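You operate a simulated robot arm through the tools that you are given. There is no shell and no other tool. Be economical: measure what you need, move in short steps, check, and stop when the job is done.

The job below is to be done with a simulated two-armed robot. You get a single attempt, and the scene is never put back.

## Task
Carry the purple cup on the wooden tray to the striped mat.
Fine: the cup stands on the trestle top; first wipe the crumbs off the tray with the orange cloth; put the cloth back; carry the tray in both hands.

Only the result counts: the job must be done as asked and must still hold three seconds after the hand-in. Knocking over, shifting, dropping, spilling or breaking anything else fails it. Flat cloth is picked up by pressing the open fingertips on it (5 to 10 N) and closing them slowly along it; thin cloth reads only 2 to 8 mm in the jaws.

## Robot
Two 7-joint arms with two-finger parallel grippers on one trunk, on a base that drives. Base frame: it is fixed to the floor where the robot stands at the start and does not move with it; the origin is under the middle of the robot, x ahead of it, y to its left, z up. Units: m, rad, N and s.
The left shoulder is at the start at [0.07, 0.163, 1.17], the right one opposite. With the tool pointing down near the work surface each hand reaches from about 0.38 to 0.88 m from the robot's upright axis, wherever it stands, measured 20 degrees to its own side. Places, roughly: striped mat top [0.5, -0.7, 0.8]. Payload 3.43 kg a hand.
Tool frame (each hand has its own): the origin (TCP) lies between the finger pads and is the grasp point; the fingertips stand 0.034 m ahead of it; z points along the fingers, y is the line along which they close. The gripper opens to 0.128 m. The fingers are 0.024 m wide and 0.012 m thick; the gripper's body (0.048 by 0.13 m) begins 0.096 m behind the TCP.
Orientation is told as [roll, pitch, yaw] about the base's x, y, z axes, in that order, counted from this pose: with the fingers straight down and closing along the base's y, the tool's x points along the base's -x, its y along +y and its z along -z.

## Interface
- The arms move only by the tool drive_tool. It takes "left_motion", "right_motion" or both (then of equal length, played together; a hand with none holds still); each is a list of rows, each a list of 7 numbers: the turn, a rotation vector about the base's x, y, z in units of 60 degrees (1.0 is 60 degrees), then the shift along the base's x, y, z in units of 500 mm (1.0 is 500 mm), then the finger opening in m, from 0 to 0.128. In form: [[wx, wy, wz, dx, dy, dz, grip], ...]. A call has 1 to 12 rows; each row is the pose to reach, as a shift and turn from the pose commanded when the call began. A call with a number of a shift or a turn outside -1 to 1 is refused whole. A row lasts 0.2 s, in which the tool goes at most 0.05 m and 0.15 rad; a call with a longer step from one row to the next is refused whole, and so is a gripper value outside its range. A pose out of reach is approached as far as the arm can. The call stops where the force on the tool passes 40 N (or 10 N more than at its start, if that is more) or the arm is blocked; 0.2 s more then pass. The fingers move at their own pace (about 0.153 m/s each) and stop on an object; they squeeze with about 30 N. The grip force told is the motor's: it shows also when the fingers shut on nothing. Time passes only in rows, and 0.2 s behind the last, so rows that repeat a pose let the fingers close. The reply holds the time, the measured pose of the TCP, the force on the tool along the base axes, the opening and the grip force, in the units named above and with some noise.
- Cameras (640 x 400 px; columns grow to the right, rows downward): "scene" is now at [0.1239, -0.0287, 1.3784]; the picture's right is [-0.36, -0.93, 0.00], its down [-0.69, 0.27, -0.67] and it looks along [0.62, -0.24, -0.75] (base axes); focal length 248 px, centre (320, 200). "left" rides on the left gripper at [0.076, 0.011, -0.16] in its tool frame; the picture's right is [-0.15, 0.99, 0.00], its down [-0.88, -0.13, -0.46] and it looks along [-0.45, -0.07, 0.89] (tool axes); focal length 234 px, centre (320, 200). "right" rides on the right gripper at [0.076, -0.011, -0.16] in its tool frame; the picture's right is [0.15, 0.99, 0.00], its down [-0.88, 0.13, -0.46] and it looks along [-0.45, 0.07, 0.89] (tool axes); focal length 234 px, centre (320, 200). There is no depth. A picture from a camera that has moved, and an enlarged one, comes with that camera's place and axes in the base frame and with its lens.
- snapshot(camera): a new picture of that camera. No time passes.
- move_column(by): slides the trunk up (or, below 0, down) by that many m; the arms and the scene camera ride with it, the base frame stays. It gives what a move gives, with no picture.
- drive_base(legs): drives the robot by 1 to 6 legs, each [ahead, left, turn to the left] in m, m and rad, along the robot's own axes; the way and the turn of a leg run together, so that a leg with both is an arc; at most 1.5 m and 3.142 rad a leg. The arms and the cameras ride along, it lands a little off, and it stops where it bumps. It gives what a move gives.
- pan_tilt(pan, tilt): turns the head with the scene camera to pan (to the left, within 1.501 rad either way) and tilt (down, from -0.506 to 1.204), counted from straight ahead of the robot. It gives what a move gives.
- zoom(camera, box): a new picture of the part [left, top, right, bottom] of that camera's present view, enlarged. No time passes.
- sign_off(): hands the job in; it is judged then, once.

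Work in short steps. Places have to be worked out from the pictures, the camera data and where the tool is seen: move nearer, look again, correct. Check each grasp and each placing, and mend what went wrong. You have 120 turns and 100 pictures in all, those below and enlarged ones among them. Open the grippers and draw the arms clear of the work before you hand the job in, unless the task says otherwise; then end with one line.

The tools are called after "Call:" by a JSON object that holds its "method" and its "body". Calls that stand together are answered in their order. drive_tool: Moves the arms, as the interface text tells. Its arguments: {"type":"object","properties":{"left_motion":{"type":"array","items":{"type":"array","items":{"type":"number"}}},"right_motion":{"type":"array","items":{"type":"array","items":{"type":"number"}}}},"required":[]} The other tools are called the same way: move_column (by) slides the trunk up or down; drive_base (legs) drives the base; pan_tilt (pan, tilt) turns the head that bears the scene camera; snapshot (camera) takes a picture; zoom (camera, box) takes an enlarged picture of a part of a camera's view; sign_off () hands the job in.

At the start:

```text
time: 0.0
left_eef_pos: [0.6, -0.0284, 1.1166]
left_tool_rot: [0.0, -0.001, 0.0]
left_wrist_force: [0.1, 0.4, 1.0]
left_width: 0.1279
left_grasp_force: 0.1
right_eef_pos: [0.4, -0.4491, 1.1008]
right_tool_rot: [0.001, 0.001, 0.0]
right_wrist_force: [0.5, 0.4, -0.4]
right_width: 0.1281
right_grasp_force: 0.0
trunk travel left (down, up): [-0.65, 0.29]
robot x, y, heading: [0.0003, 0.002, 0.002]
head pan, tilt: [-0.374, 0.841]
```

scene: 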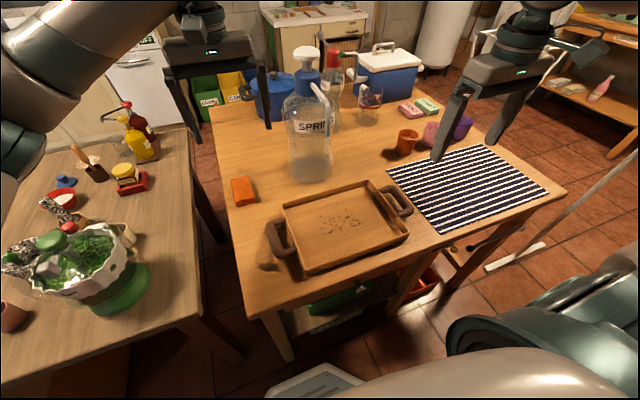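
right: 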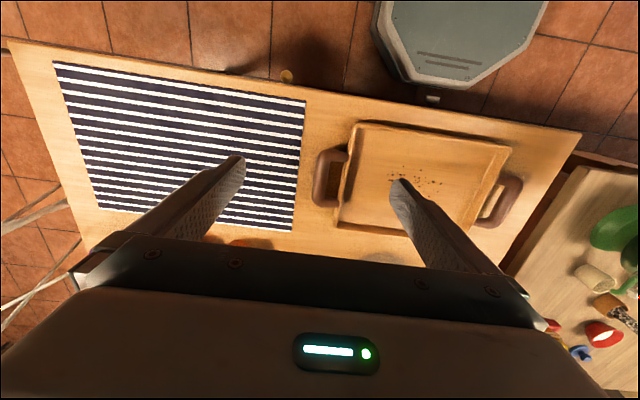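
left: 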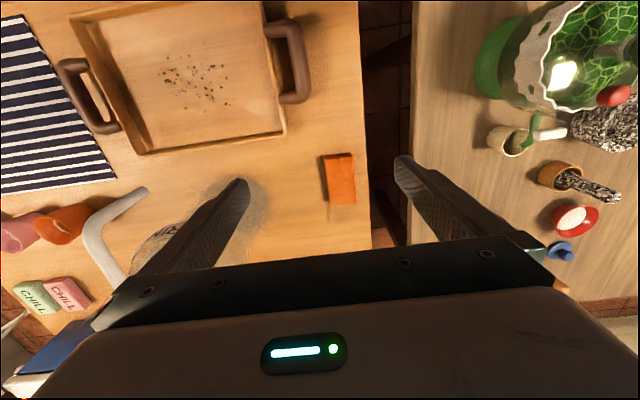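

I'll look closer at the cups, the tray and the orange cloth before moving.

Call:
{"method": "zoom", "body": {"camera": "scene", "box": [340, 60, 580, 210]}}

Call:
{"method": "zoom", "body": {"camera": "scene", "box": [210, 150, 450, 300]}}

Call:
{"method": "zoom", "body": {"camera": "left", "box": [40, 0, 380, 212]}}

```text
2.67 times, centred on (460, 135) of scene
camera zoom: at [0.1239, -0.0287, 1.3784], right [-0.36, -0.93, 0.0], down [-0.69, 0.27, -0.67], along [0.62, -0.24, -0.75], focal length 661 px, centre (-53, 373)
```

zoom: 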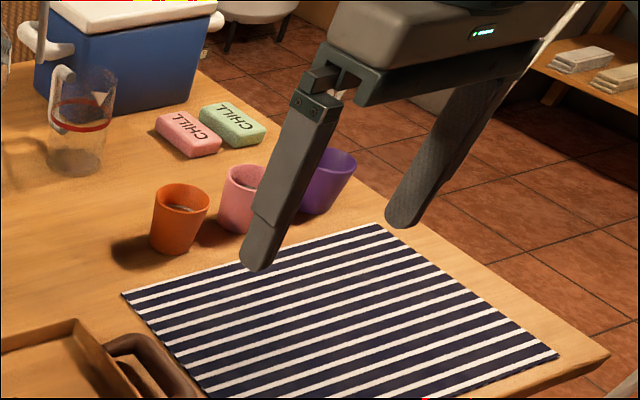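

```text
2.67 times, centred on (330, 225) of scene
camera zoom: at [0.1239, -0.0287, 1.3784], right [-0.36, -0.93, 0.0], down [-0.69, 0.27, -0.67], along [0.62, -0.24, -0.75], focal length 661 px, centre (293, 133)
```

zoom: 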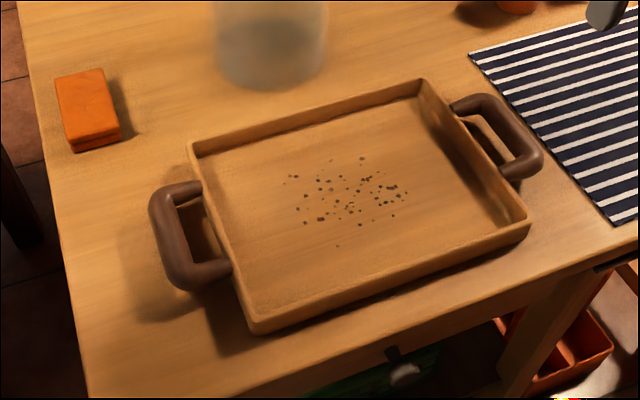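

```text
1.88 times, centred on (210, 106) of left
camera zoom: at [0.5251, -0.0161, 1.2756], right [0.15, 0.99, 0.0], down [0.88, -0.13, 0.46], along [0.45, -0.07, -0.89], focal length 441 px, centre (527, 377)
```

zoom: 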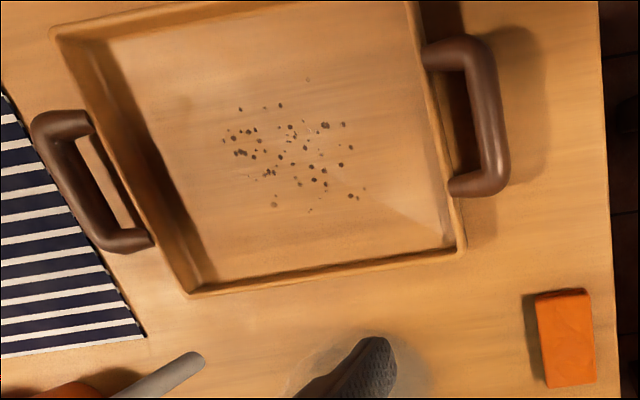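

The scene looks workable. The orange cloth is a block about 0.06 x 0.10 m at about [0.716, 0.0]. The tray spans x 0.375–0.587 and y −0.37 to −0.09, with crumbs in the middle. I'll bring the left hand above the cloth.

Call:
{"method": "drive_tool", "body": {"left_motion": [[0, 0, 0, 0.046, 0.012, -0.067, 0.128], [0, 0, 0, 0.093, 0.024, -0.133, 0.128], [0, 0, 0, 0.139, 0.035, -0.2, 0.128], [0, 0, 0, 0.186, 0.047, -0.266, 0.128], [0, 0, 0, 0.232, 0.057, -0.333, 0.128]]}}

Call:
{"method": "snapshot", "body": {"camera": "left"}}

Call:
{"method": "snapshot", "body": {"camera": "scene"}}

```text
time: 1.2
left_eef_pos: [0.7164, 0.0008, 0.9497]
left_tool_rot: [-0.001, 0.0, 0.0]
left_wrist_force: [0.0, 0.0, -0.1]
left_width: 0.1279
left_grasp_force: 0.1
right_eef_pos: [0.3997, -0.4506, 1.0994]
right_tool_rot: [0.0, 0.002, 0.0]
right_wrist_force: [-0.3, 0.5, 0.1]
right_width: 0.128
right_grasp_force: 0.0
trunk travel left (down, up): [-0.65, 0.29]
robot x, y, heading: [-0.0003, -0.0025, -0.002]
head pan, tilt: [-0.374, 0.841]
```

```text
93 pictures are left
camera left: at [0.6412, 0.0124, 1.1088], right [0.15, 0.99, 0.0], down [0.88, -0.13, 0.46], along [0.45, -0.07, -0.89], focal length 234 px, centre (320, 200)
```

left: 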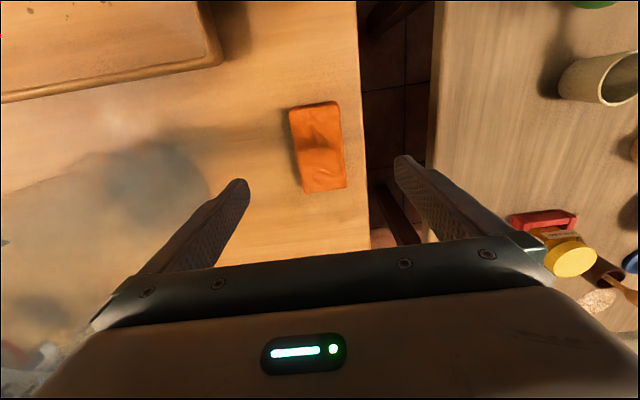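

```text
92 pictures are left
camera scene: at [0.1248, -0.0288, 1.3783], right [-0.36, -0.93, 0.0], down [-0.69, 0.27, -0.67], along [0.62, -0.24, -0.75], focal length 248 px, centre (320, 200)
```

scene: 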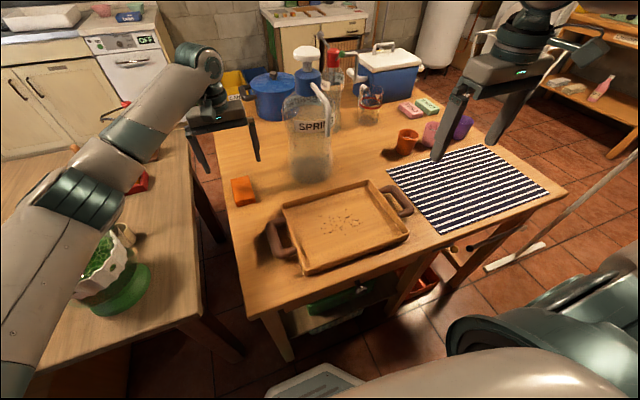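

The cloth is centred at about [0.716, 0.0] and lies along x. I'll lower the hand with the jaws narrowed to 0.09, so the tips stop just above the table.

Call:
{"method": "drive_tool", "body": {"left_motion": [[0, 0, 0, 0, -0.002, -0.08, 0.09], [0, 0, 0, 0, -0.002, -0.15, 0.09], [0, 0, 0, 0, -0.002, -0.19, 0.09], [0, 0, 0, 0, -0.002, -0.211, 0.09]]}}

Call:
{"method": "snapshot", "body": {"camera": "left"}}

Call:
{"method": "zoom", "body": {"camera": "scene", "box": [160, 110, 320, 210]}}

```text
time: 2.2
left_eef_pos: [0.7174, 0.0005, 0.8423]
left_tool_rot: [0.0, 0.002, 0.0]
left_wrist_force: [0.9, -0.4, 0.4]
left_width: 0.0897
left_grasp_force: 0.1
right_eef_pos: [0.4005, -0.449, 1.1]
right_tool_rot: [-0.001, 0.0, 0.0]
right_wrist_force: [0.0, 0.3, 0.6]
right_width: 0.1279
right_grasp_force: 0.0
trunk travel left (down, up): [-0.65, 0.29]
robot x, y, heading: [0.0039, 0.0005, -0.001]
head pan, tilt: [-0.374, 0.841]
```

```text
91 pictures are left
camera left: at [0.6421, 0.0114, 1.0017], right [0.15, 0.99, 0.0], down [0.88, -0.13, 0.46], along [0.45, -0.07, -0.89], focal length 234 px, centre (320, 200)
```

left: 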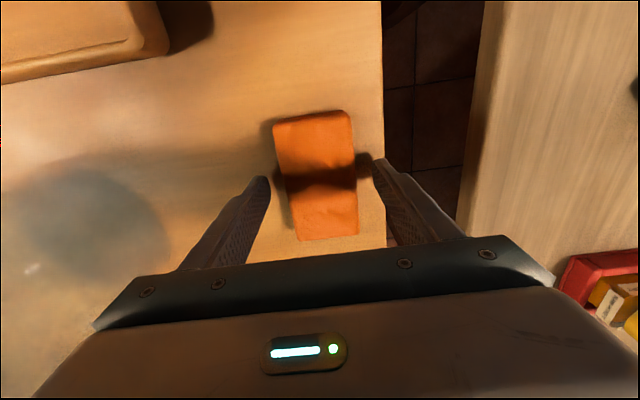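

```text
4.00 times, centred on (240, 160) of scene
camera zoom: at [0.1243, -0.0287, 1.3784], right [-0.36, -0.93, 0.0], down [-0.69, 0.27, -0.67], along [0.62, -0.24, -0.75], focal length 992 px, centre (640, 360)
```

zoom: 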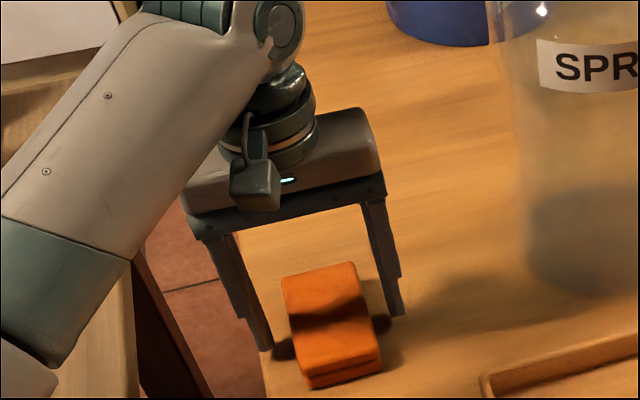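

The fingers straddle the cloth and the tips sit near table level. Closing.

Call:
{"method": "drive_tool", "body": {"left_motion": [[0, 0, 0, 0, 0, 0, 0.07], [0, 0, 0, 0, 0, 0, 0.05], [0, 0, 0, 0, 0, 0, 0.03], [0, 0, 0, 0, 0, 0, 0.02], [0, 0, 0, 0, 0, 0, 0.02]]}}

Call:
{"method": "snapshot", "body": {"camera": "left"}}

```text
time: 3.4
left_eef_pos: [0.718, 0.0001, 0.8425]
left_tool_rot: [0.0, -0.001, -0.001]
left_wrist_force: [0.4, -0.2, 0.5]
left_width: 0.0585
left_grasp_force: 30.3
right_eef_pos: [0.3999, -0.449, 1.1008]
right_tool_rot: [-0.001, 0.0, 0.0]
right_wrist_force: [0.8, 0.2, 0.2]
right_width: 0.1283
right_grasp_force: 0.1
trunk travel left (down, up): [-0.65, 0.29]
robot x, y, heading: [0.0002, -0.0029, -0.004]
head pan, tilt: [-0.374, 0.841]
```

```text
89 pictures are left
camera left: at [0.6417, 0.0113, 1.0021], right [0.15, 0.99, 0.0], down [0.88, -0.13, 0.46], along [0.45, -0.07, -0.89], focal length 234 px, centre (320, 200)
```

left: 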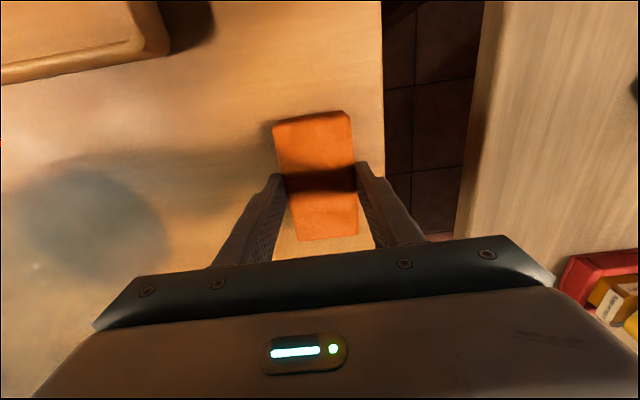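

The cloth is held: the jaws stopped at 0.0585. I'll lift it and carry it above the left part of the tray.

Call:
{"method": "drive_tool", "body": {"left_motion": [[0, 0, 0, 0, 0, 0.09, 0.02], [0, 0, 0, 0, 0, 0.18, 0.02], [0, 0, 0, -0.08, 0, 0.22, 0.02], [0, 0, 0, -0.16, -0.04, 0.22, 0.02], [0, 0, 0, -0.24, -0.09, 0.22, 0.02], [0, 0, 0, -0.31, -0.15, 0.22, 0.02], [0, 0, 0, -0.37, -0.22, 0.22, 0.02], [0, 0, 0, -0.425, -0.29, 0.22, 0.02], [0, 0, 0, -0.425, -0.3, 0.22, 0.02]]}}

Call:
{"method": "snapshot", "body": {"camera": "left"}}

Call:
{"method": "snapshot", "body": {"camera": "scene"}}

Call:
{"method": "snapshot", "body": {"camera": "right"}}

```text
time: 5.4
left_eef_pos: [0.5049, -0.1499, 0.9557]
left_tool_rot: [-0.001, 0.001, 0.003]
left_wrist_force: [0.5, -0.1, -0.1]
left_width: 0.0587
left_grasp_force: 29.9
right_eef_pos: [0.4012, -0.4493, 1.1009]
right_tool_rot: [0.001, 0.001, 0.0]
right_wrist_force: [0.2, -0.5, 0.4]
right_width: 0.1281
right_grasp_force: 0.1
trunk travel left (down, up): [-0.65, 0.29]
robot x, y, heading: [0.0009, -0.0005, -0.002]
head pan, tilt: [-0.374, 0.841]
```

```text
88 pictures are left
camera left: at [0.429, -0.1387, 1.1147], right [0.15, 0.99, 0.0], down [0.88, -0.13, 0.46], along [0.45, -0.07, -0.89], focal length 234 px, centre (320, 200)
```

left: 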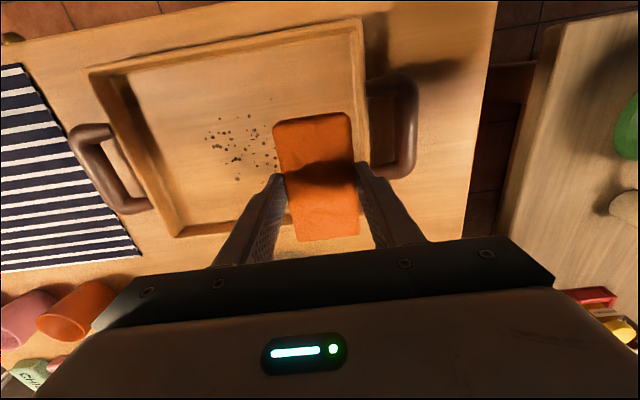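

```text
87 pictures are left
camera scene: at [0.1245, -0.028, 1.3783], right [-0.36, -0.93, 0.0], down [-0.69, 0.27, -0.67], along [0.62, -0.24, -0.75], focal length 248 px, centre (320, 200)
```

scene: 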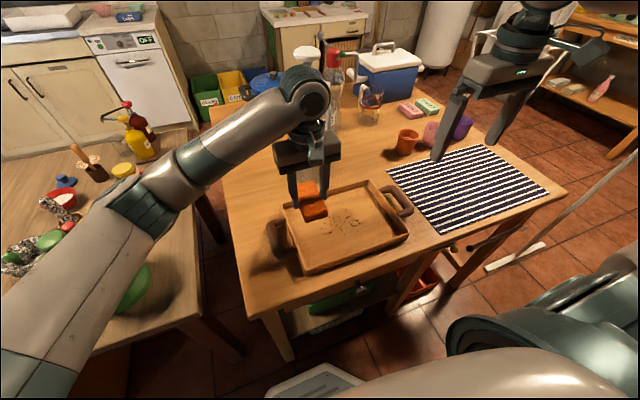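

```text
86 pictures are left
camera right: at [0.3247, -0.4579, 1.261], right [-0.15, 0.99, 0.0], down [0.88, 0.13, 0.46], along [0.45, 0.07, -0.89], focal length 234 px, centre (320, 200)
```

right: 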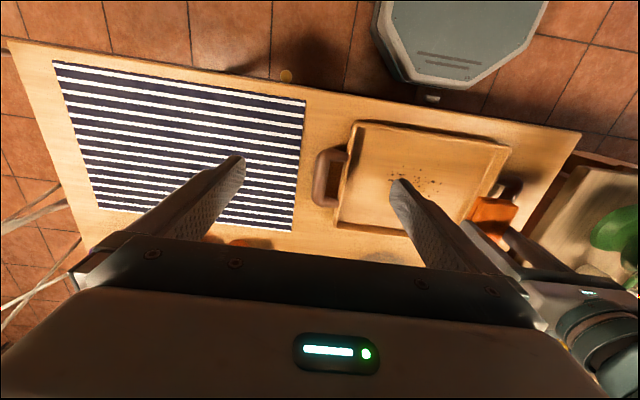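

The cloth is held over the tray, clear of the walls. I'll lower it to just above the tray floor and look for contact.

Call:
{"method": "drive_tool", "body": {"left_motion": [[0, 0, 0, 0, 0, -0.09, 0.02], [0, 0, 0, 0, 0, -0.16, 0.02], [0, 0, 0, 0, 0, -0.19, 0.02], [0, 0, 0, 0, 0, -0.196, 0.02]]}}

Call:
{"method": "zoom", "body": {"camera": "scene", "box": [240, 150, 440, 275]}}

```text
time: 6.4
left_eef_pos: [0.5054, -0.1513, 0.8583]
left_tool_rot: [0.0, 0.001, 0.0]
left_wrist_force: [-0.6, -0.7, -0.2]
left_width: 0.0587
left_grasp_force: 30.1
right_eef_pos: [0.3993, -0.449, 1.1005]
right_tool_rot: [0.0, 0.0, 0.0]
right_wrist_force: [0.5, 0.1, 0.5]
right_width: 0.1275
right_grasp_force: 0.1
trunk travel left (down, up): [-0.65, 0.29]
robot x, y, heading: [-0.0008, -0.0017, 0.006]
head pan, tilt: [-0.374, 0.841]
```

```text
3.20 times, centred on (340, 212) of scene
camera zoom: at [0.124, -0.0286, 1.3784], right [-0.36, -0.93, 0.0], down [-0.69, 0.27, -0.67], along [0.62, -0.24, -0.75], focal length 793 px, centre (256, 160)
```

zoom: 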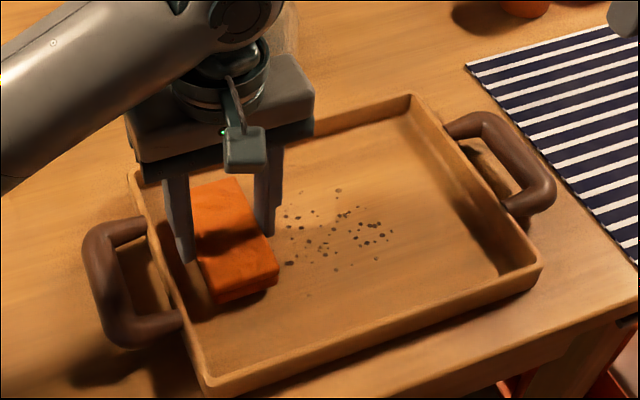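

No contact yet. I'll go down in 2 mm steps.

Call:
{"method": "drive_tool", "body": {"left_motion": [[0, 0, 0, 0, 0, -0.004, 0.02], [0, 0, 0, 0, 0, -0.008, 0.02], [0, 0, 0, 0, 0, -0.008, 0.02]]}}

```text
time: 7.2
left_eef_pos: [0.5047, -0.1499, 0.8532]
left_tool_rot: [0.001, 0.0, 0.0]
left_wrist_force: [0.3, -0.1, 0.5]
left_width: 0.0587
left_grasp_force: 30.5
right_eef_pos: [0.4001, -0.4491, 1.0999]
right_tool_rot: [0.001, 0.0, 0.0]
right_wrist_force: [0.4, 0.2, 0.7]
right_width: 0.1281
right_grasp_force: 0.1
trunk travel left (down, up): [-0.65, 0.29]
robot x, y, heading: [0.0036, -0.0006, -0.004]
head pan, tilt: [-0.374, 0.841]
```

Call:
{"method": "drive_tool", "body": {"left_motion": [[0, 0, 0, 0, 0, -0.004, 0.02], [0, 0, 0, 0, 0, -0.006, 0.02]]}}

```text
time: 7.8
left_eef_pos: [0.5056, -0.1499, 0.8499]
left_tool_rot: [-0.001, 0.0, 0.002]
left_wrist_force: [0.1, -0.6, -0.6]
left_width: 0.0588
left_grasp_force: 29.9
right_eef_pos: [0.3995, -0.4497, 1.0998]
right_tool_rot: [-0.001, -0.001, 0.0]
right_wrist_force: [0.8, -0.2, -0.3]
right_width: 0.128
right_grasp_force: 0.2
trunk travel left (down, up): [-0.65, 0.29]
robot x, y, heading: [0.0007, -0.0008, 0.003]
head pan, tilt: [-0.374, 0.841]
```

Still no force on the tool, so I'll keep going down. (The tray floor must be thin.)

Call:
{"method": "drive_tool", "body": {"left_motion": [[0, 0, 0, 0, 0, -0.004, 0.02], [0, 0, 0, 0, 0, -0.006, 0.02]]}}

```text
time: 8.4
left_eef_pos: [0.5045, -0.1504, 0.8499]
left_tool_rot: [-0.003, -0.002, 0.001]
left_wrist_force: [5.5, 3.1, 23.4]
left_width: 0.0586
left_grasp_force: 29.4
right_eef_pos: [0.399, -0.4482, 1.1011]
right_tool_rot: [0.001, 0.0, 0.0]
right_wrist_force: [0.3, -0.6, -0.3]
right_width: 0.1277
right_grasp_force: 0.1
trunk travel left (down, up): [-0.65, 0.29]
robot x, y, heading: [0.0004, 0.0005, 0.002]
head pan, tilt: [-0.374, 0.841]
```

Contact reads 23 N. I'll ease off 2 mm and sweep slowly toward the far (−y) end.

Call:
{"method": "drive_tool", "body": {"left_motion": [[0, 0, 0, 0, 0, 0.0036, 0.02], [0, 0, 0, 0, -0.04, 0.0036, 0.02], [0, 0, 0, 0, -0.08, 0.0036, 0.02], [0, 0, 0, 0, -0.12, 0.0036, 0.02], [0, 0, 0, 0, -0.16, 0.0036, 0.02]]}}

Call:
{"method": "zoom", "body": {"camera": "scene", "box": [240, 150, 440, 275]}}

Call:
{"method": "snapshot", "body": {"camera": "left"}}

```text
time: 9.6
left_eef_pos: [0.5034, -0.2323, 0.8505]
left_tool_rot: [0.001, -0.001, -0.001]
left_wrist_force: [-1.1, 1.1, 4.8]
left_width: 0.059
left_grasp_force: 30.0
right_eef_pos: [0.3985, -0.4493, 1.1016]
right_tool_rot: [0.0, 0.0, 0.0]
right_wrist_force: [-0.4, 0.4, -0.1]
right_width: 0.1282
right_grasp_force: 0.1
trunk travel left (down, up): [-0.65, 0.29]
robot x, y, heading: [-0.0022, 0.0025, -0.003]
head pan, tilt: [-0.374, 0.841]
```

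```text
3.20 times, centred on (340, 212) of scene
camera zoom: at [0.1227, -0.0291, 1.3784], right [-0.36, -0.93, 0.0], down [-0.69, 0.27, -0.67], along [0.62, -0.24, -0.75], focal length 793 px, centre (256, 160)
```

zoom: 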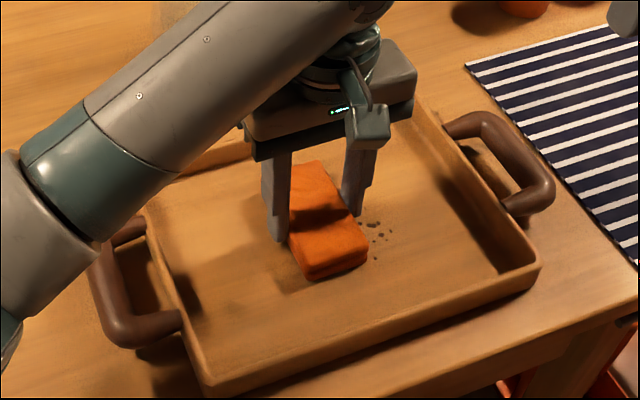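

```text
83 pictures are left
camera left: at [0.4266, -0.2215, 1.0085], right [0.15, 0.99, 0.0], down [0.88, -0.13, 0.46], along [0.45, -0.07, -0.89], focal length 234 px, centre (320, 200)
```

left: 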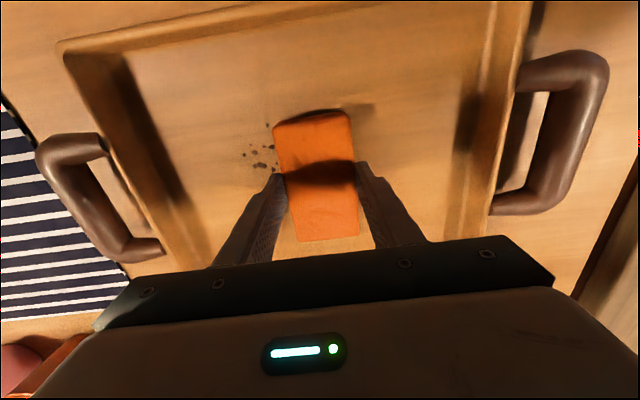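

The wiped crumbs are gone and the cloth is pressing at about 5 N. I'll finish this pass, then sweep back at smaller x.

Call:
{"method": "drive_tool", "body": {"left_motion": [[0, 0, 0, 0, -0.04, 0, 0.02], [0, 0, 0, 0, -0.08, 0, 0.02], [0, 0, 0, 0, -0.12, 0, 0.02], [0, 0, 0, 0, -0.14, 0, 0.02], [0, 0, 0, -0.04, -0.14, 0, 0.02], [0, 0, 0, -0.08, -0.14, 0, 0.02], [0, 0, 0, -0.1, -0.1, 0, 0.02], [0, 0, 0, -0.1, -0.05, 0, 0.02], [0, 0, 0, -0.1, 0, 0, 0.02], [0, 0, 0, -0.1, 0.05, 0, 0.02], [0, 0, 0, -0.1, 0.1, 0, 0.02], [0, 0, 0, -0.1, 0.14, 0, 0.02]]}}

Call:
{"method": "snapshot", "body": {"camera": "left"}}

Call:
{"method": "zoom", "body": {"camera": "right", "box": [300, 100, 540, 250]}}

```text
time: 10.9
left_eef_pos: [0.4895, -0.2942, 0.8481]
left_tool_rot: [-0.003, -0.01, 0.007]
left_wrist_force: [-1.0, -0.9, 6.4]
left_width: 0.0587
left_grasp_force: 30.2
left hand out of reach, approached as far as the arm can: row 4, 5
right_eef_pos: [0.3988, -0.449, 1.1012]
right_tool_rot: [0.0, -0.001, -0.002]
right_wrist_force: [-0.3, -0.8, -0.7]
right_width: 0.1281
right_grasp_force: 0.1
trunk travel left (down, up): [-0.65, 0.29]
robot x, y, heading: [-0.0006, -0.0008, -0.002]
head pan, tilt: [-0.374, 0.841]
stopped in row 6 (left hand): the force on the tool passed its limit (the readings are from after the stop); the commanded pose is now the measured one
```

```text
82 pictures are left
camera left: at [0.4115, -0.2828, 1.0064], right [0.14, 0.99, 0.0], down [0.88, -0.12, 0.47], along [0.46, -0.07, -0.89], focal length 234 px, centre (320, 200)
```

left: 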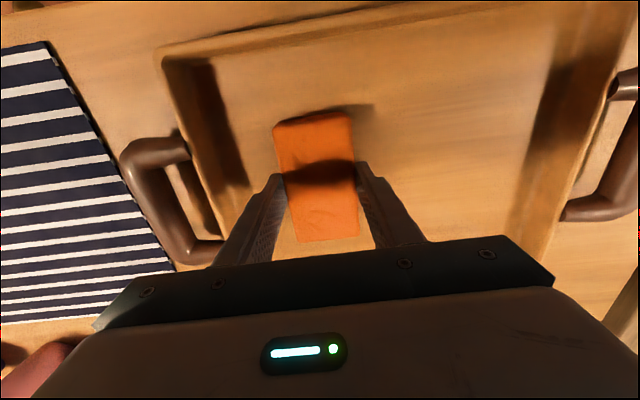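

```text
2.67 times, centred on (420, 175) of right
camera zoom: at [0.3233, -0.4585, 1.2609], right [-0.15, 0.99, 0.0], down [0.88, 0.13, 0.46], along [0.45, 0.07, -0.89], focal length 624 px, centre (53, 267)
```

zoom: 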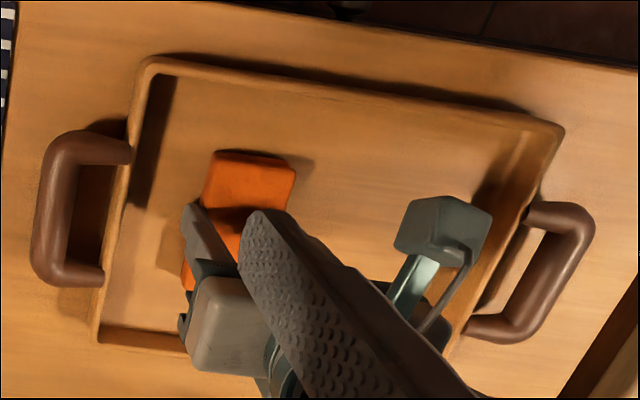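

I hit the left arm's inward reach limit. I see no crumbs left, so I'll lift the cloth and check the tray.

Call:
{"method": "drive_tool", "body": {"left_motion": [[0, 0, 0, 0, 0.04, 0.02, 0.02], [0, 0, 0, 0.01, 0.1, 0.1, 0.02], [0, 0, 0, 0.02, 0.18, 0.15, 0.02], [0, 0, 0, 0.04, 0.26, 0.2, 0.02], [0, 0, 0, 0.1, 0.33, 0.22, 0.02], [0, 0, 0, 0.18, 0.37, 0.22, 0.02], [0, 0, 0, 0.25, 0.42, 0.22, 0.02]]}}

Call:
{"method": "zoom", "body": {"camera": "scene", "box": [240, 150, 440, 275]}}

Call:
{"method": "snapshot", "body": {"camera": "left"}}

```text
refused: row 2 steps farther than a row can; nothing moved
```

```text
3.20 times, centred on (340, 212) of scene
camera zoom: at [0.123, -0.0286, 1.3781], right [-0.36, -0.93, 0.0], down [-0.69, 0.27, -0.67], along [0.62, -0.24, -0.75], focal length 793 px, centre (256, 160)
```

zoom: 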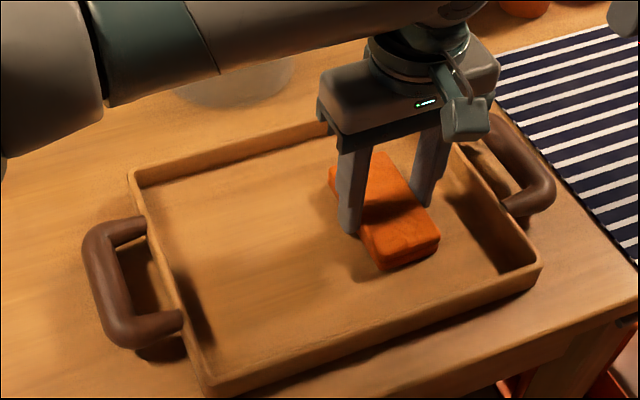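

```text
79 pictures are left
camera left: at [0.4115, -0.2828, 1.0064], right [0.14, 0.99, 0.0], down [0.88, -0.12, 0.47], along [0.46, -0.07, -0.89], focal length 234 px, centre (320, 200)
```

left: 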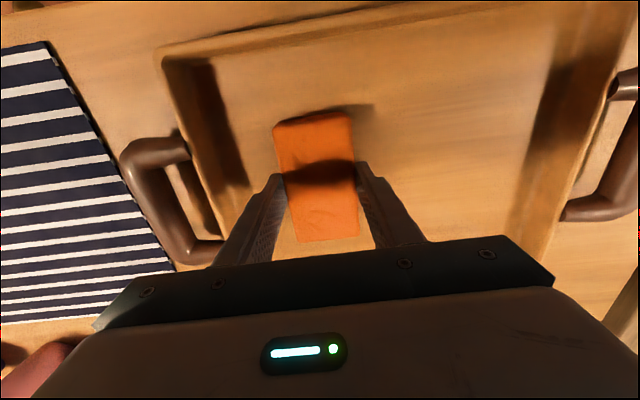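

One step in that call was too long; I'll repeat it with smaller steps.

Call:
{"method": "drive_tool", "body": {"left_motion": [[0, 0, 0, 0, 0.02, 0.04, 0.02], [0, 0, 0, 0.01, 0.07, 0.11, 0.02], [0, 0, 0, 0.02, 0.13, 0.17, 0.02], [0, 0, 0, 0.04, 0.2, 0.22, 0.02], [0, 0, 0, 0.07, 0.28, 0.22, 0.02], [0, 0, 0, 0.13, 0.34, 0.22, 0.02], [0, 0, 0, 0.2, 0.39, 0.22, 0.02], [0, 0, 0, 0.26, 0.44, 0.22, 0.02]]}}

Call:
{"method": "zoom", "body": {"camera": "scene", "box": [240, 150, 440, 275]}}

Call:
{"method": "zoom", "body": {"camera": "right", "box": [300, 100, 540, 250]}}

```text
time: 12.7
left_eef_pos: [0.6205, -0.0731, 0.9555]
left_tool_rot: [-0.003, -0.011, 0.007]
left_wrist_force: [0.2, 0.7, -0.4]
left_width: 0.0585
left_grasp_force: 31.0
right_eef_pos: [0.4011, -0.4493, 1.1013]
right_tool_rot: [-0.001, 0.0, 0.001]
right_wrist_force: [0.3, -0.3, 0.4]
right_width: 0.1277
right_grasp_force: 0.0
trunk travel left (down, up): [-0.65, 0.29]
robot x, y, heading: [-0.0006, 0.0003, 0.003]
head pan, tilt: [-0.374, 0.841]
```

```text
3.20 times, centred on (340, 212) of scene
camera zoom: at [0.1247, -0.0278, 1.3783], right [-0.36, -0.93, 0.0], down [-0.69, 0.27, -0.67], along [0.62, -0.24, -0.75], focal length 793 px, centre (256, 160)
```

zoom: 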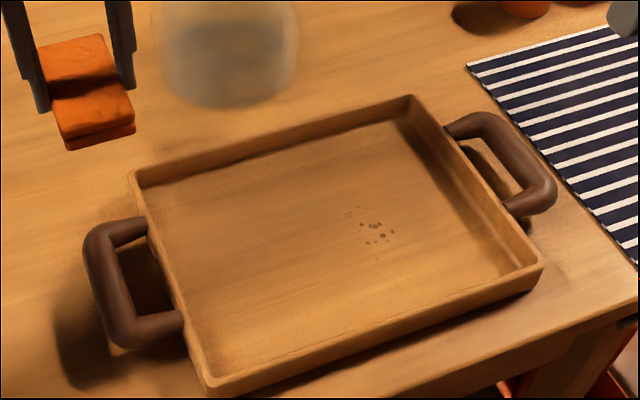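

```text
2.67 times, centred on (420, 175) of right
camera zoom: at [0.3248, -0.4578, 1.2611], right [-0.15, 0.99, 0.0], down [0.88, 0.13, 0.46], along [0.45, 0.07, -0.89], focal length 624 px, centre (53, 267)
```

zoom: 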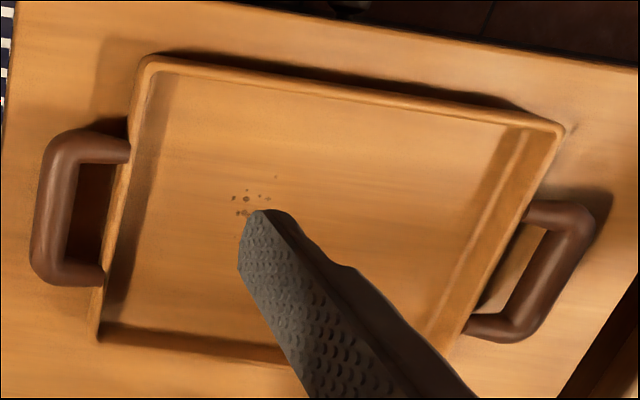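

A few crumbs remain around [0.48–0.505, −0.27]. I'll go back above that spot, correct the small tilt, and lower to just above contact.

Call:
{"method": "drive_tool", "body": {"left_motion": [[0.003, 0.0105, -0.007, -0.046, -0.065, 0, 0.02], [0.003, 0.0105, -0.007, -0.092, -0.13, 0, 0.02], [0.003, 0.0105, -0.007, -0.138, -0.195, 0, 0.02], [0.003, 0.0105, -0.007, -0.184, -0.26, 0, 0.02], [0.003, 0.0105, -0.007, -0.231, -0.324, 0, 0.02], [0.003, 0.0105, -0.007, -0.231, -0.324, -0.09, 0.02], [0.003, 0.0105, -0.007, -0.231, -0.324, -0.17, 0.02], [0.003, 0.0105, -0.007, -0.231, -0.324, -0.205, 0.02]]}}

```text
time: 14.5
left_eef_pos: [0.5065, -0.239, 0.8589]
left_tool_rot: [0.0, 0.003, 0.0]
left_wrist_force: [1.1, -0.2, -0.7]
left_width: 0.0589
left_grasp_force: 29.9
right_eef_pos: [0.3995, -0.4492, 1.0997]
right_tool_rot: [-0.001, 0.0, 0.0]
right_wrist_force: [0.9, -0.1, 0.5]
right_width: 0.1278
right_grasp_force: 0.0
trunk travel left (down, up): [-0.65, 0.29]
robot x, y, heading: [0.0001, 0.0006, 0.003]
head pan, tilt: [-0.374, 0.841]
```

Lowering into light contact.

Call:
{"method": "drive_tool", "body": {"left_motion": [[0, 0, 0, 0, 0, -0.01, 0.02], [0, 0, 0, 0, 0, -0.018, 0.02], [0, 0, 0, 0, 0, -0.018, 0.02]]}}

```text
time: 15.3
left_eef_pos: [0.5045, -0.238, 0.8476]
left_tool_rot: [-0.003, 0.001, -0.001]
left_wrist_force: [4.4, -0.4, 10.3]
left_width: 0.0586
left_grasp_force: 29.8
right_eef_pos: [0.3997, -0.4495, 1.1007]
right_tool_rot: [-0.001, 0.0, 0.0]
right_wrist_force: [0.7, -0.6, -0.1]
right_width: 0.1277
right_grasp_force: 0.1
trunk travel left (down, up): [-0.65, 0.29]
robot x, y, heading: [0.0008, 0.0019, 0.002]
head pan, tilt: [-0.374, 0.841]
```

The cloth is pressing at about 10 N. I'll stroke back and forth between y −0.24 and −0.29.

Call:
{"method": "drive_tool", "body": {"left_motion": [[0, 0, 0, 0, -0.03, 0, 0.02], [0, 0, 0, 0, -0.06, 0, 0.02], [0, 0, 0, 0, -0.09, 0, 0.02], [0, 0, 0, 0, -0.1, 0, 0.02], [0, 0, 0, 0, -0.06, 0, 0.02], [0, 0, 0, 0, -0.02, 0, 0.02], [0, 0, 0, 0, 0.02, 0, 0.02], [0, 0, 0, 0, -0.02, 0, 0.02], [0, 0, 0, 0, -0.06, 0, 0.02], [0, 0, 0, 0, -0.1, 0, 0.02], [0, 0, 0, 0, -0.05, 0, 0.02], [0, 0, 0, 0, 0, 0, 0.02]]}}

Call:
{"method": "snapshot", "body": {"camera": "left"}}

Call:
{"method": "zoom", "body": {"camera": "scene", "box": [240, 150, 440, 275]}}

```text
time: 17.9
left_eef_pos: [0.5006, -0.2348, 0.8475]
left_tool_rot: [-0.001, 0.002, -0.002]
left_wrist_force: [-2.1, -1.7, 12.2]
left_width: 0.0588
left_grasp_force: 29.9
right_eef_pos: [0.3993, -0.4487, 1.1026]
right_tool_rot: [-0.002, 0.001, 0.0]
right_wrist_force: [0.0, -0.4, -0.8]
right_width: 0.128
right_grasp_force: 0.0
trunk travel left (down, up): [-0.65, 0.29]
robot x, y, heading: [0.0009, -0.0008, 0.0]
head pan, tilt: [-0.374, 0.841]
```

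```text
76 pictures are left
camera left: at [0.4265, -0.2241, 1.007], right [0.15, 0.99, 0.0], down [0.88, -0.13, 0.45], along [0.45, -0.07, -0.89], focal length 234 px, centre (320, 200)
```

left: 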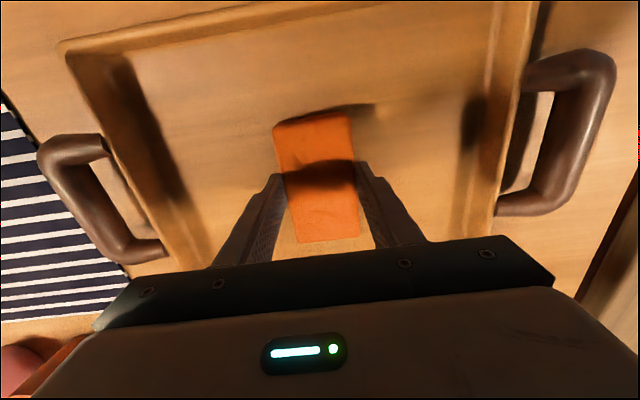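

```text
3.20 times, centred on (340, 212) of scene
camera zoom: at [0.1235, -0.0277, 1.3784], right [-0.36, -0.93, 0.0], down [-0.69, 0.27, -0.67], along [0.62, -0.24, -0.75], focal length 793 px, centre (256, 160)
```

zoom: 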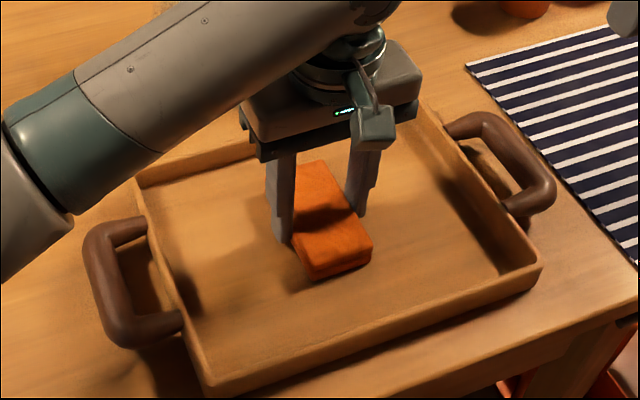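

The visible area is clean. I'll make one more pass at smaller x and back toward +y, then lift.

Call:
{"method": "drive_tool", "body": {"left_motion": [[0, 0, 0, -0.04, 0, 0, 0.02], [0, 0, 0, -0.08, 0.01, 0, 0.02], [0, 0, 0, -0.08, 0.05, 0, 0.02], [0, 0, 0, -0.04, 0.1, 0, 0.02], [0, 0, 0, 0, 0.14, 0, 0.02], [0, 0, 0, 0, 0.15, 0.08, 0.02], [0, 0, 0, 0, 0.15, 0.16, 0.02], [0, 0, 0, 0.05, 0.2, 0.21, 0.02], [0, 0, 0, 0.11, 0.26, 0.21, 0.02], [0, 0, 0, 0.17, 0.32, 0.21, 0.02], [0, 0, 0, 0.23, 0.38, 0.21, 0.02], [0, 0, 0, 0.3, 0.43, 0.21, 0.02]]}}

Call:
{"method": "zoom", "body": {"camera": "scene", "box": [240, 150, 440, 275]}}

Call:
{"method": "zoom", "body": {"camera": "right", "box": [300, 100, 540, 250]}}

```text
time: 20.5
left_eef_pos: [0.6569, -0.0205, 0.952]
left_tool_rot: [0.0, 0.001, -0.002]
left_wrist_force: [0.8, -0.3, -0.4]
left_width: 0.0587
left_grasp_force: 30.1
right_eef_pos: [0.401, -0.4481, 1.1008]
right_tool_rot: [0.0, 0.0, -0.001]
right_wrist_force: [0.2, -0.6, 0.3]
right_width: 0.1281
right_grasp_force: 0.1
trunk travel left (down, up): [-0.65, 0.29]
robot x, y, heading: [0.0015, 0.0003, 0.001]
head pan, tilt: [-0.374, 0.841]
```

```text
3.20 times, centred on (340, 212) of scene
camera zoom: at [0.1249, -0.0283, 1.3783], right [-0.36, -0.93, 0.0], down [-0.69, 0.27, -0.67], along [0.62, -0.24, -0.75], focal length 793 px, centre (256, 160)
```

zoom: 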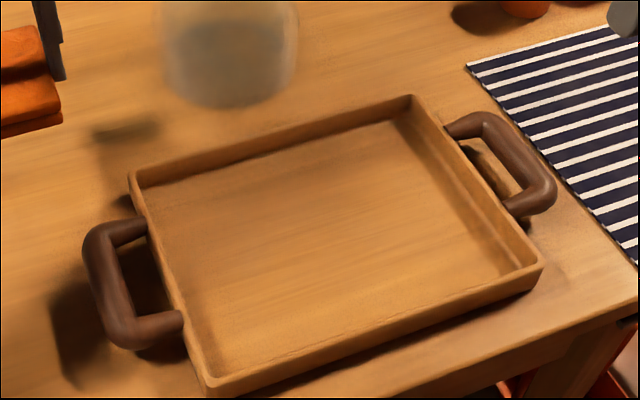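

```text
2.67 times, centred on (420, 175) of right
camera zoom: at [0.3249, -0.4583, 1.2609], right [-0.15, 0.99, 0.0], down [0.88, 0.13, 0.46], along [0.45, 0.07, -0.89], focal length 624 px, centre (53, 267)
```

zoom: 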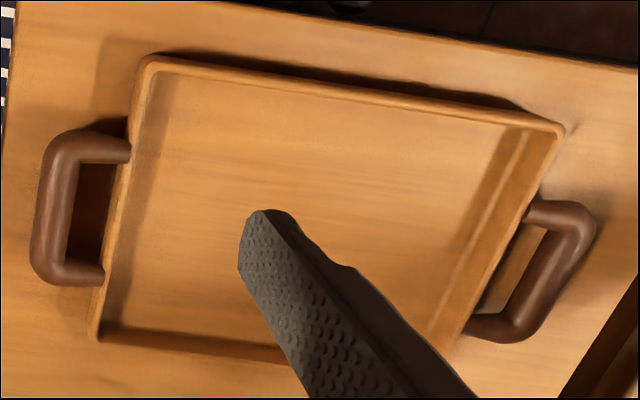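

The tray is clean. I'll put the cloth back at its original place.

Call:
{"method": "drive_tool", "body": {"left_motion": [[0, 0, 0, 0.06, 0.02, 0, 0.02], [0, 0, 0, 0.121, 0.0415, 0, 0.02], [0, 0, 0, 0.121, 0.0415, -0.09, 0.02], [0, 0, 0, 0.121, 0.0415, -0.17, 0.02], [0, 0, 0, 0.121, 0.0415, -0.205, 0.02], [0, 0, 0, 0.121, 0.0415, -0.213, 0.02], [0, 0, 0, 0.121, 0.0415, -0.217, 0.02]]}}

Call:
{"method": "snapshot", "body": {"camera": "left"}}

```text
time: 22.1
left_eef_pos: [0.7145, -0.0027, 0.8412]
left_tool_rot: [0.0, 0.002, -0.001]
left_wrist_force: [0.1, 0.2, -1.8]
left_width: 0.0586
left_grasp_force: 30.0
right_eef_pos: [0.3997, -0.4494, 1.1012]
right_tool_rot: [0.0, -0.002, 0.0]
right_wrist_force: [1.0, -0.8, 0.1]
right_width: 0.1279
right_grasp_force: 0.0
trunk travel left (down, up): [-0.65, 0.29]
robot x, y, heading: [0.0011, 0.0013, -0.004]
head pan, tilt: [-0.374, 0.841]
```

```text
72 pictures are left
camera left: at [0.6391, 0.0099, 1.0006], right [0.15, 0.99, 0.0], down [0.88, -0.13, 0.45], along [0.45, -0.07, -0.89], focal length 234 px, centre (320, 200)
```

left: 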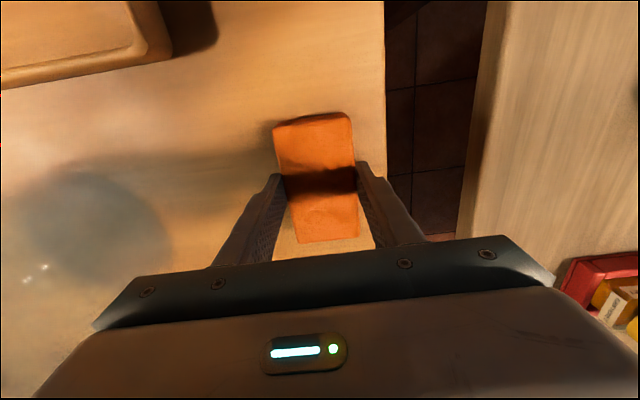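

It is within 3 mm of the original spot. I'll nudge it, touch down and release.

Call:
{"method": "drive_tool", "body": {"left_motion": [[0, 0, 0, 0.005, 0.005, 0, 0.02], [0, 0, 0, 0.005, 0.005, -0.002, 0.02], [0, 0, 0, 0.005, 0.005, -0.002, 0.07], [0, 0, 0, 0.005, 0.005, -0.002, 0.085], [0, 0, 0, 0.005, 0.005, 0.05, 0.09], [0, 0, 0, 0.005, 0.005, 0.13, 0.09], [0, 0, 0, 0.005, 0.005, 0.22, 0.09]]}}

Call:
{"method": "snapshot", "body": {"camera": "left"}}

```text
time: 23.7
left_eef_pos: [0.7156, 0.0022, 0.9512]
left_tool_rot: [0.001, 0.003, 0.0]
left_wrist_force: [-0.5, -0.2, -0.7]
left_width: 0.0899
left_grasp_force: 0.1
right_eef_pos: [0.3994, -0.4476, 1.1012]
right_tool_rot: [0.001, -0.001, 0.001]
right_wrist_force: [0.5, 0.8, -0.8]
right_width: 0.1281
right_grasp_force: 0.1
trunk travel left (down, up): [-0.65, 0.29]
robot x, y, heading: [0.0014, -0.0026, 0.002]
head pan, tilt: [-0.374, 0.841]
```

```text
71 pictures are left
camera left: at [0.6394, 0.0138, 1.11], right [0.15, 0.99, 0.0], down [0.88, -0.13, 0.45], along [0.45, -0.07, -0.89], focal length 234 px, centre (320, 200)
```

left: 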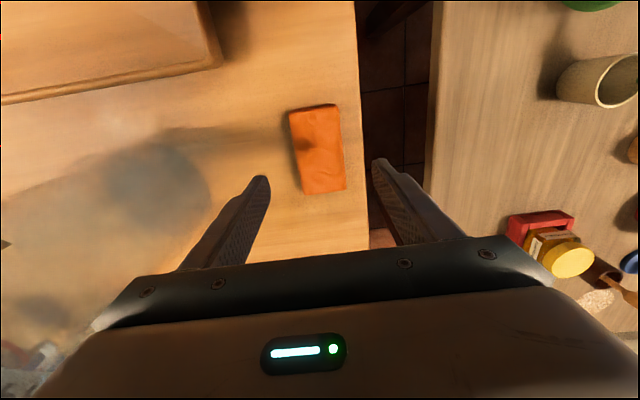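

The cloth is back where it was. The cup at about [0.71, −0.85] is too far for now, so I'll retract the left hand up and in before driving, and look at the floor to the right.

Call:
{"method": "drive_tool", "body": {"left_motion": [[0, 0, 0, 0, 0, 0.1, 0.09], [0, 0, 0, 0, 0, 0.2, 0.09], [0, 0, 0, -0.05, 0.02, 0.27, 0.09], [0, 0, 0, -0.13, 0.06, 0.3, 0.09], [0, 0, 0, -0.21, 0.1, 0.3, 0.09], [0, 0, 0, -0.29, 0.14, 0.3, 0.09], [0, 0, 0, -0.37, 0.18, 0.3, 0.09], [0, 0, 0, -0.45, 0.22, 0.3, 0.09], [0, 0, 0, -0.52, 0.26, 0.3, 0.09]]}}

Call:
{"method": "pan_tilt", "body": {"pan": -1.2, "tilt": 0.75}}

Call:
{"method": "snapshot", "body": {"camera": "scene"}}

```text
time: 25.7
left_eef_pos: [0.4545, 0.132, 1.1044]
left_tool_rot: [-0.001, 0.0, 0.001]
left_wrist_force: [-0.4, -0.3, 0.3]
left_width: 0.0903
left_grasp_force: 0.2
right_eef_pos: [0.3992, -0.4489, 1.1018]
right_tool_rot: [-0.002, -0.001, 0.0]
right_wrist_force: [-0.7, -0.7, 0.2]
right_width: 0.1279
right_grasp_force: 0.1
trunk travel left (down, up): [-0.65, 0.29]
robot x, y, heading: [0.0009, 0.0033, -0.006]
head pan, tilt: [-0.374, 0.841]
```

```text
time: 26.8
left_eef_pos: [0.4564, 0.1315, 1.1043]
left_tool_rot: [-0.001, 0.001, 0.0]
left_wrist_force: [0.3, -0.6, -0.1]
left_width: 0.0903
left_grasp_force: 0.1
right_eef_pos: [0.3989, -0.4482, 1.1015]
right_tool_rot: [0.002, -0.001, 0.0]
right_wrist_force: [-0.1, -1.2, 0.2]
right_width: 0.1279
right_grasp_force: 0.1
trunk travel left (down, up): [-0.65, 0.29]
robot x, y, heading: [0.0012, -0.0042, -0.004]
head pan, tilt: [-1.201, 0.75]
```

```text
70 pictures are left
camera scene: at [0.0811, -0.0773, 1.3857], right [-0.93, -0.36, 0.0], down [-0.25, 0.64, -0.73], along [0.26, -0.68, -0.68], focal length 248 px, centre (320, 200)
```

scene: 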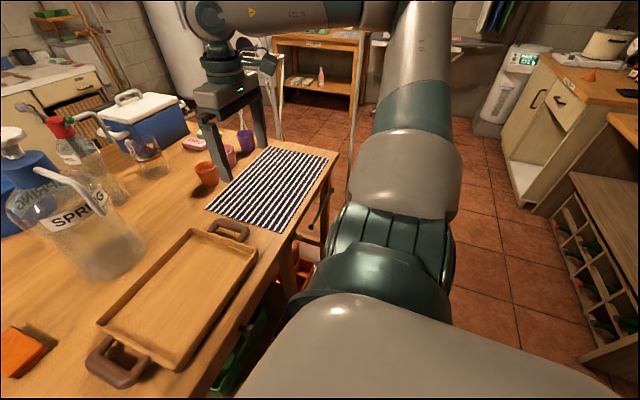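

The floor to the right is clear. I'll drive 0.45 m to the right.

Call:
{"method": "drive_base", "body": {"legs": [[0, -0.45, 0]]}}

Call:
{"method": "pan_tilt", "body": {"pan": -0.5, "tilt": 0.75}}

Call:
{"method": "snapshot", "body": {"camera": "scene"}}

Call:
{"method": "snapshot", "body": {"camera": "right"}}

```text
time: 29.5
left_eef_pos: [0.4565, -0.3105, 1.1061]
left_tool_rot: [-0.001, 0.001, -0.005]
left_wrist_force: [1.2, -0.1, 0.6]
left_width: 0.0899
left_grasp_force: 0.2
right_eef_pos: [0.398, -0.8908, 1.1014]
right_tool_rot: [0.0, 0.001, -0.004]
right_wrist_force: [0.2, 0.8, 0.1]
right_width: 0.1281
right_grasp_force: 0.0
trunk travel left (down, up): [-0.65, 0.29]
robot x, y, heading: [-0.0002, -0.443, 0.001]
head pan, tilt: [-1.201, 0.75]
```

```text
time: 30.6
left_eef_pos: [0.4552, -0.3112, 1.106]
left_tool_rot: [0.0, 0.003, -0.003]
left_wrist_force: [-0.9, 0.0, 0.0]
left_width: 0.0898
left_grasp_force: 0.1
right_eef_pos: [0.3972, -0.8908, 1.1011]
right_tool_rot: [0.0, 0.0, -0.002]
right_wrist_force: [0.1, -0.1, 0.4]
right_width: 0.1278
right_grasp_force: 0.1
trunk travel left (down, up): [-0.65, 0.29]
robot x, y, heading: [0.0001, -0.4404, -0.008]
head pan, tilt: [-0.499, 0.75]
```

```text
69 pictures are left
camera scene: at [0.1227, -0.4803, 1.3857], right [-0.48, -0.88, 0.0], down [-0.6, 0.33, -0.73], along [0.64, -0.35, -0.68], focal length 248 px, centre (320, 200)
```

scene: 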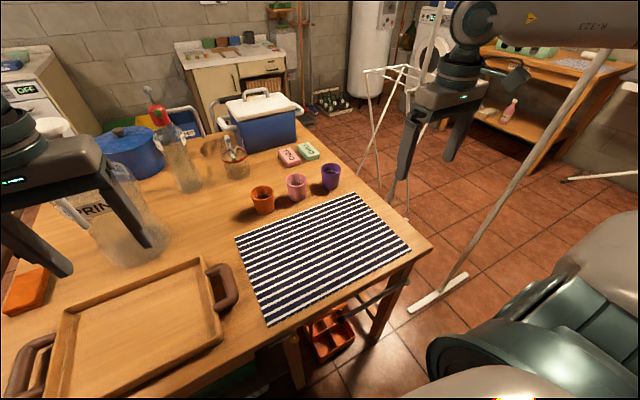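

```text
68 pictures are left
camera right: at [0.3218, -0.8998, 1.261], right [-0.14, 0.99, 0.0], down [0.88, 0.13, 0.46], along [0.45, 0.07, -0.89], focal length 234 px, centre (320, 200)
```

right: 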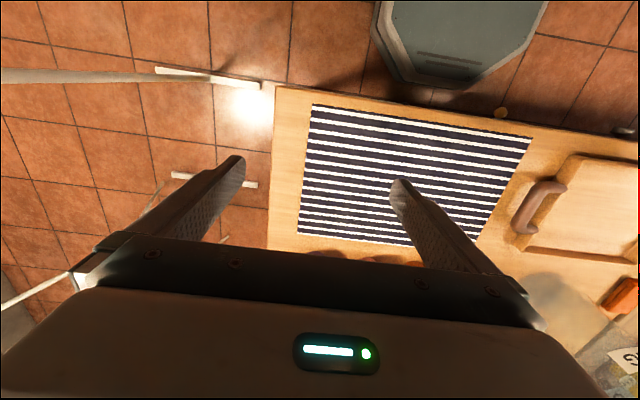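

The purple cup is at about [0.711, −0.848], roughly 0.085 tall and 0.07 wide at the rim. I'll bring the right hand above it and look.

Call:
{"method": "drive_tool", "body": {"right_motion": [[0, 0, 0, 0.078, 0.011, -0.02, 0.11], [0, 0, 0, 0.156, 0.022, -0.045, 0.11], [0, 0, 0, 0.234, 0.033, -0.07, 0.11], [0, 0, 0, 0.312, 0.044, -0.095, 0.11], [0, 0, 0, 0.39, 0.055, -0.12, 0.11], [0, 0, 0, 0.468, 0.066, -0.145, 0.11], [0, 0, 0, 0.546, 0.076, -0.17, 0.11], [0, 0, 0, 0.624, 0.086, -0.2, 0.11]]}}

Call:
{"method": "snapshot", "body": {"camera": "right"}}

Call:
{"method": "snapshot", "body": {"camera": "scene"}}

```text
time: 32.4
left_eef_pos: [0.4585, -0.3102, 1.1053]
left_tool_rot: [0.001, 0.004, -0.004]
left_wrist_force: [0.3, 0.0, -0.2]
left_width: 0.0901
left_grasp_force: 0.1
right_eef_pos: [0.7151, -0.8455, 0.998]
right_tool_rot: [0.0, 0.0, -0.003]
right_wrist_force: [0.4, -0.7, -0.3]
right_width: 0.1103
right_grasp_force: 0.1
trunk travel left (down, up): [-0.65, 0.29]
robot x, y, heading: [0.0023, -0.4402, -0.006]
head pan, tilt: [-0.499, 0.75]
```

```text
67 pictures are left
camera right: at [0.6398, -0.8551, 1.1584], right [-0.14, 0.99, 0.0], down [0.88, 0.13, 0.45], along [0.45, 0.07, -0.89], focal length 234 px, centre (320, 200)
```

right: 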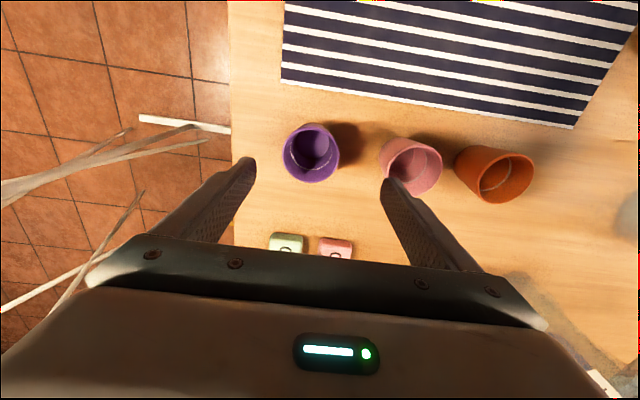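

```text
66 pictures are left
camera scene: at [0.1254, -0.4794, 1.3855], right [-0.48, -0.88, 0.0], down [-0.6, 0.33, -0.73], along [0.64, -0.35, -0.68], focal length 248 px, centre (320, 200)
```

scene: 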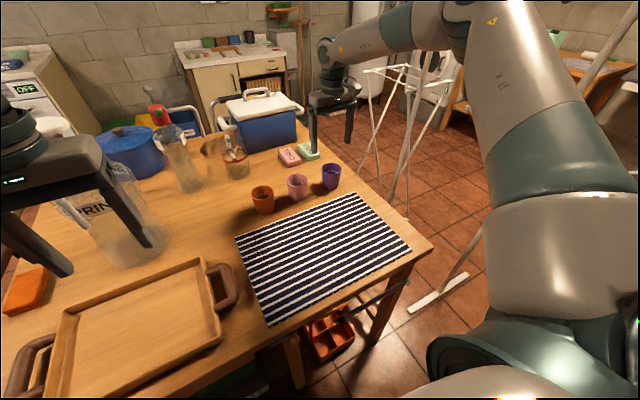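

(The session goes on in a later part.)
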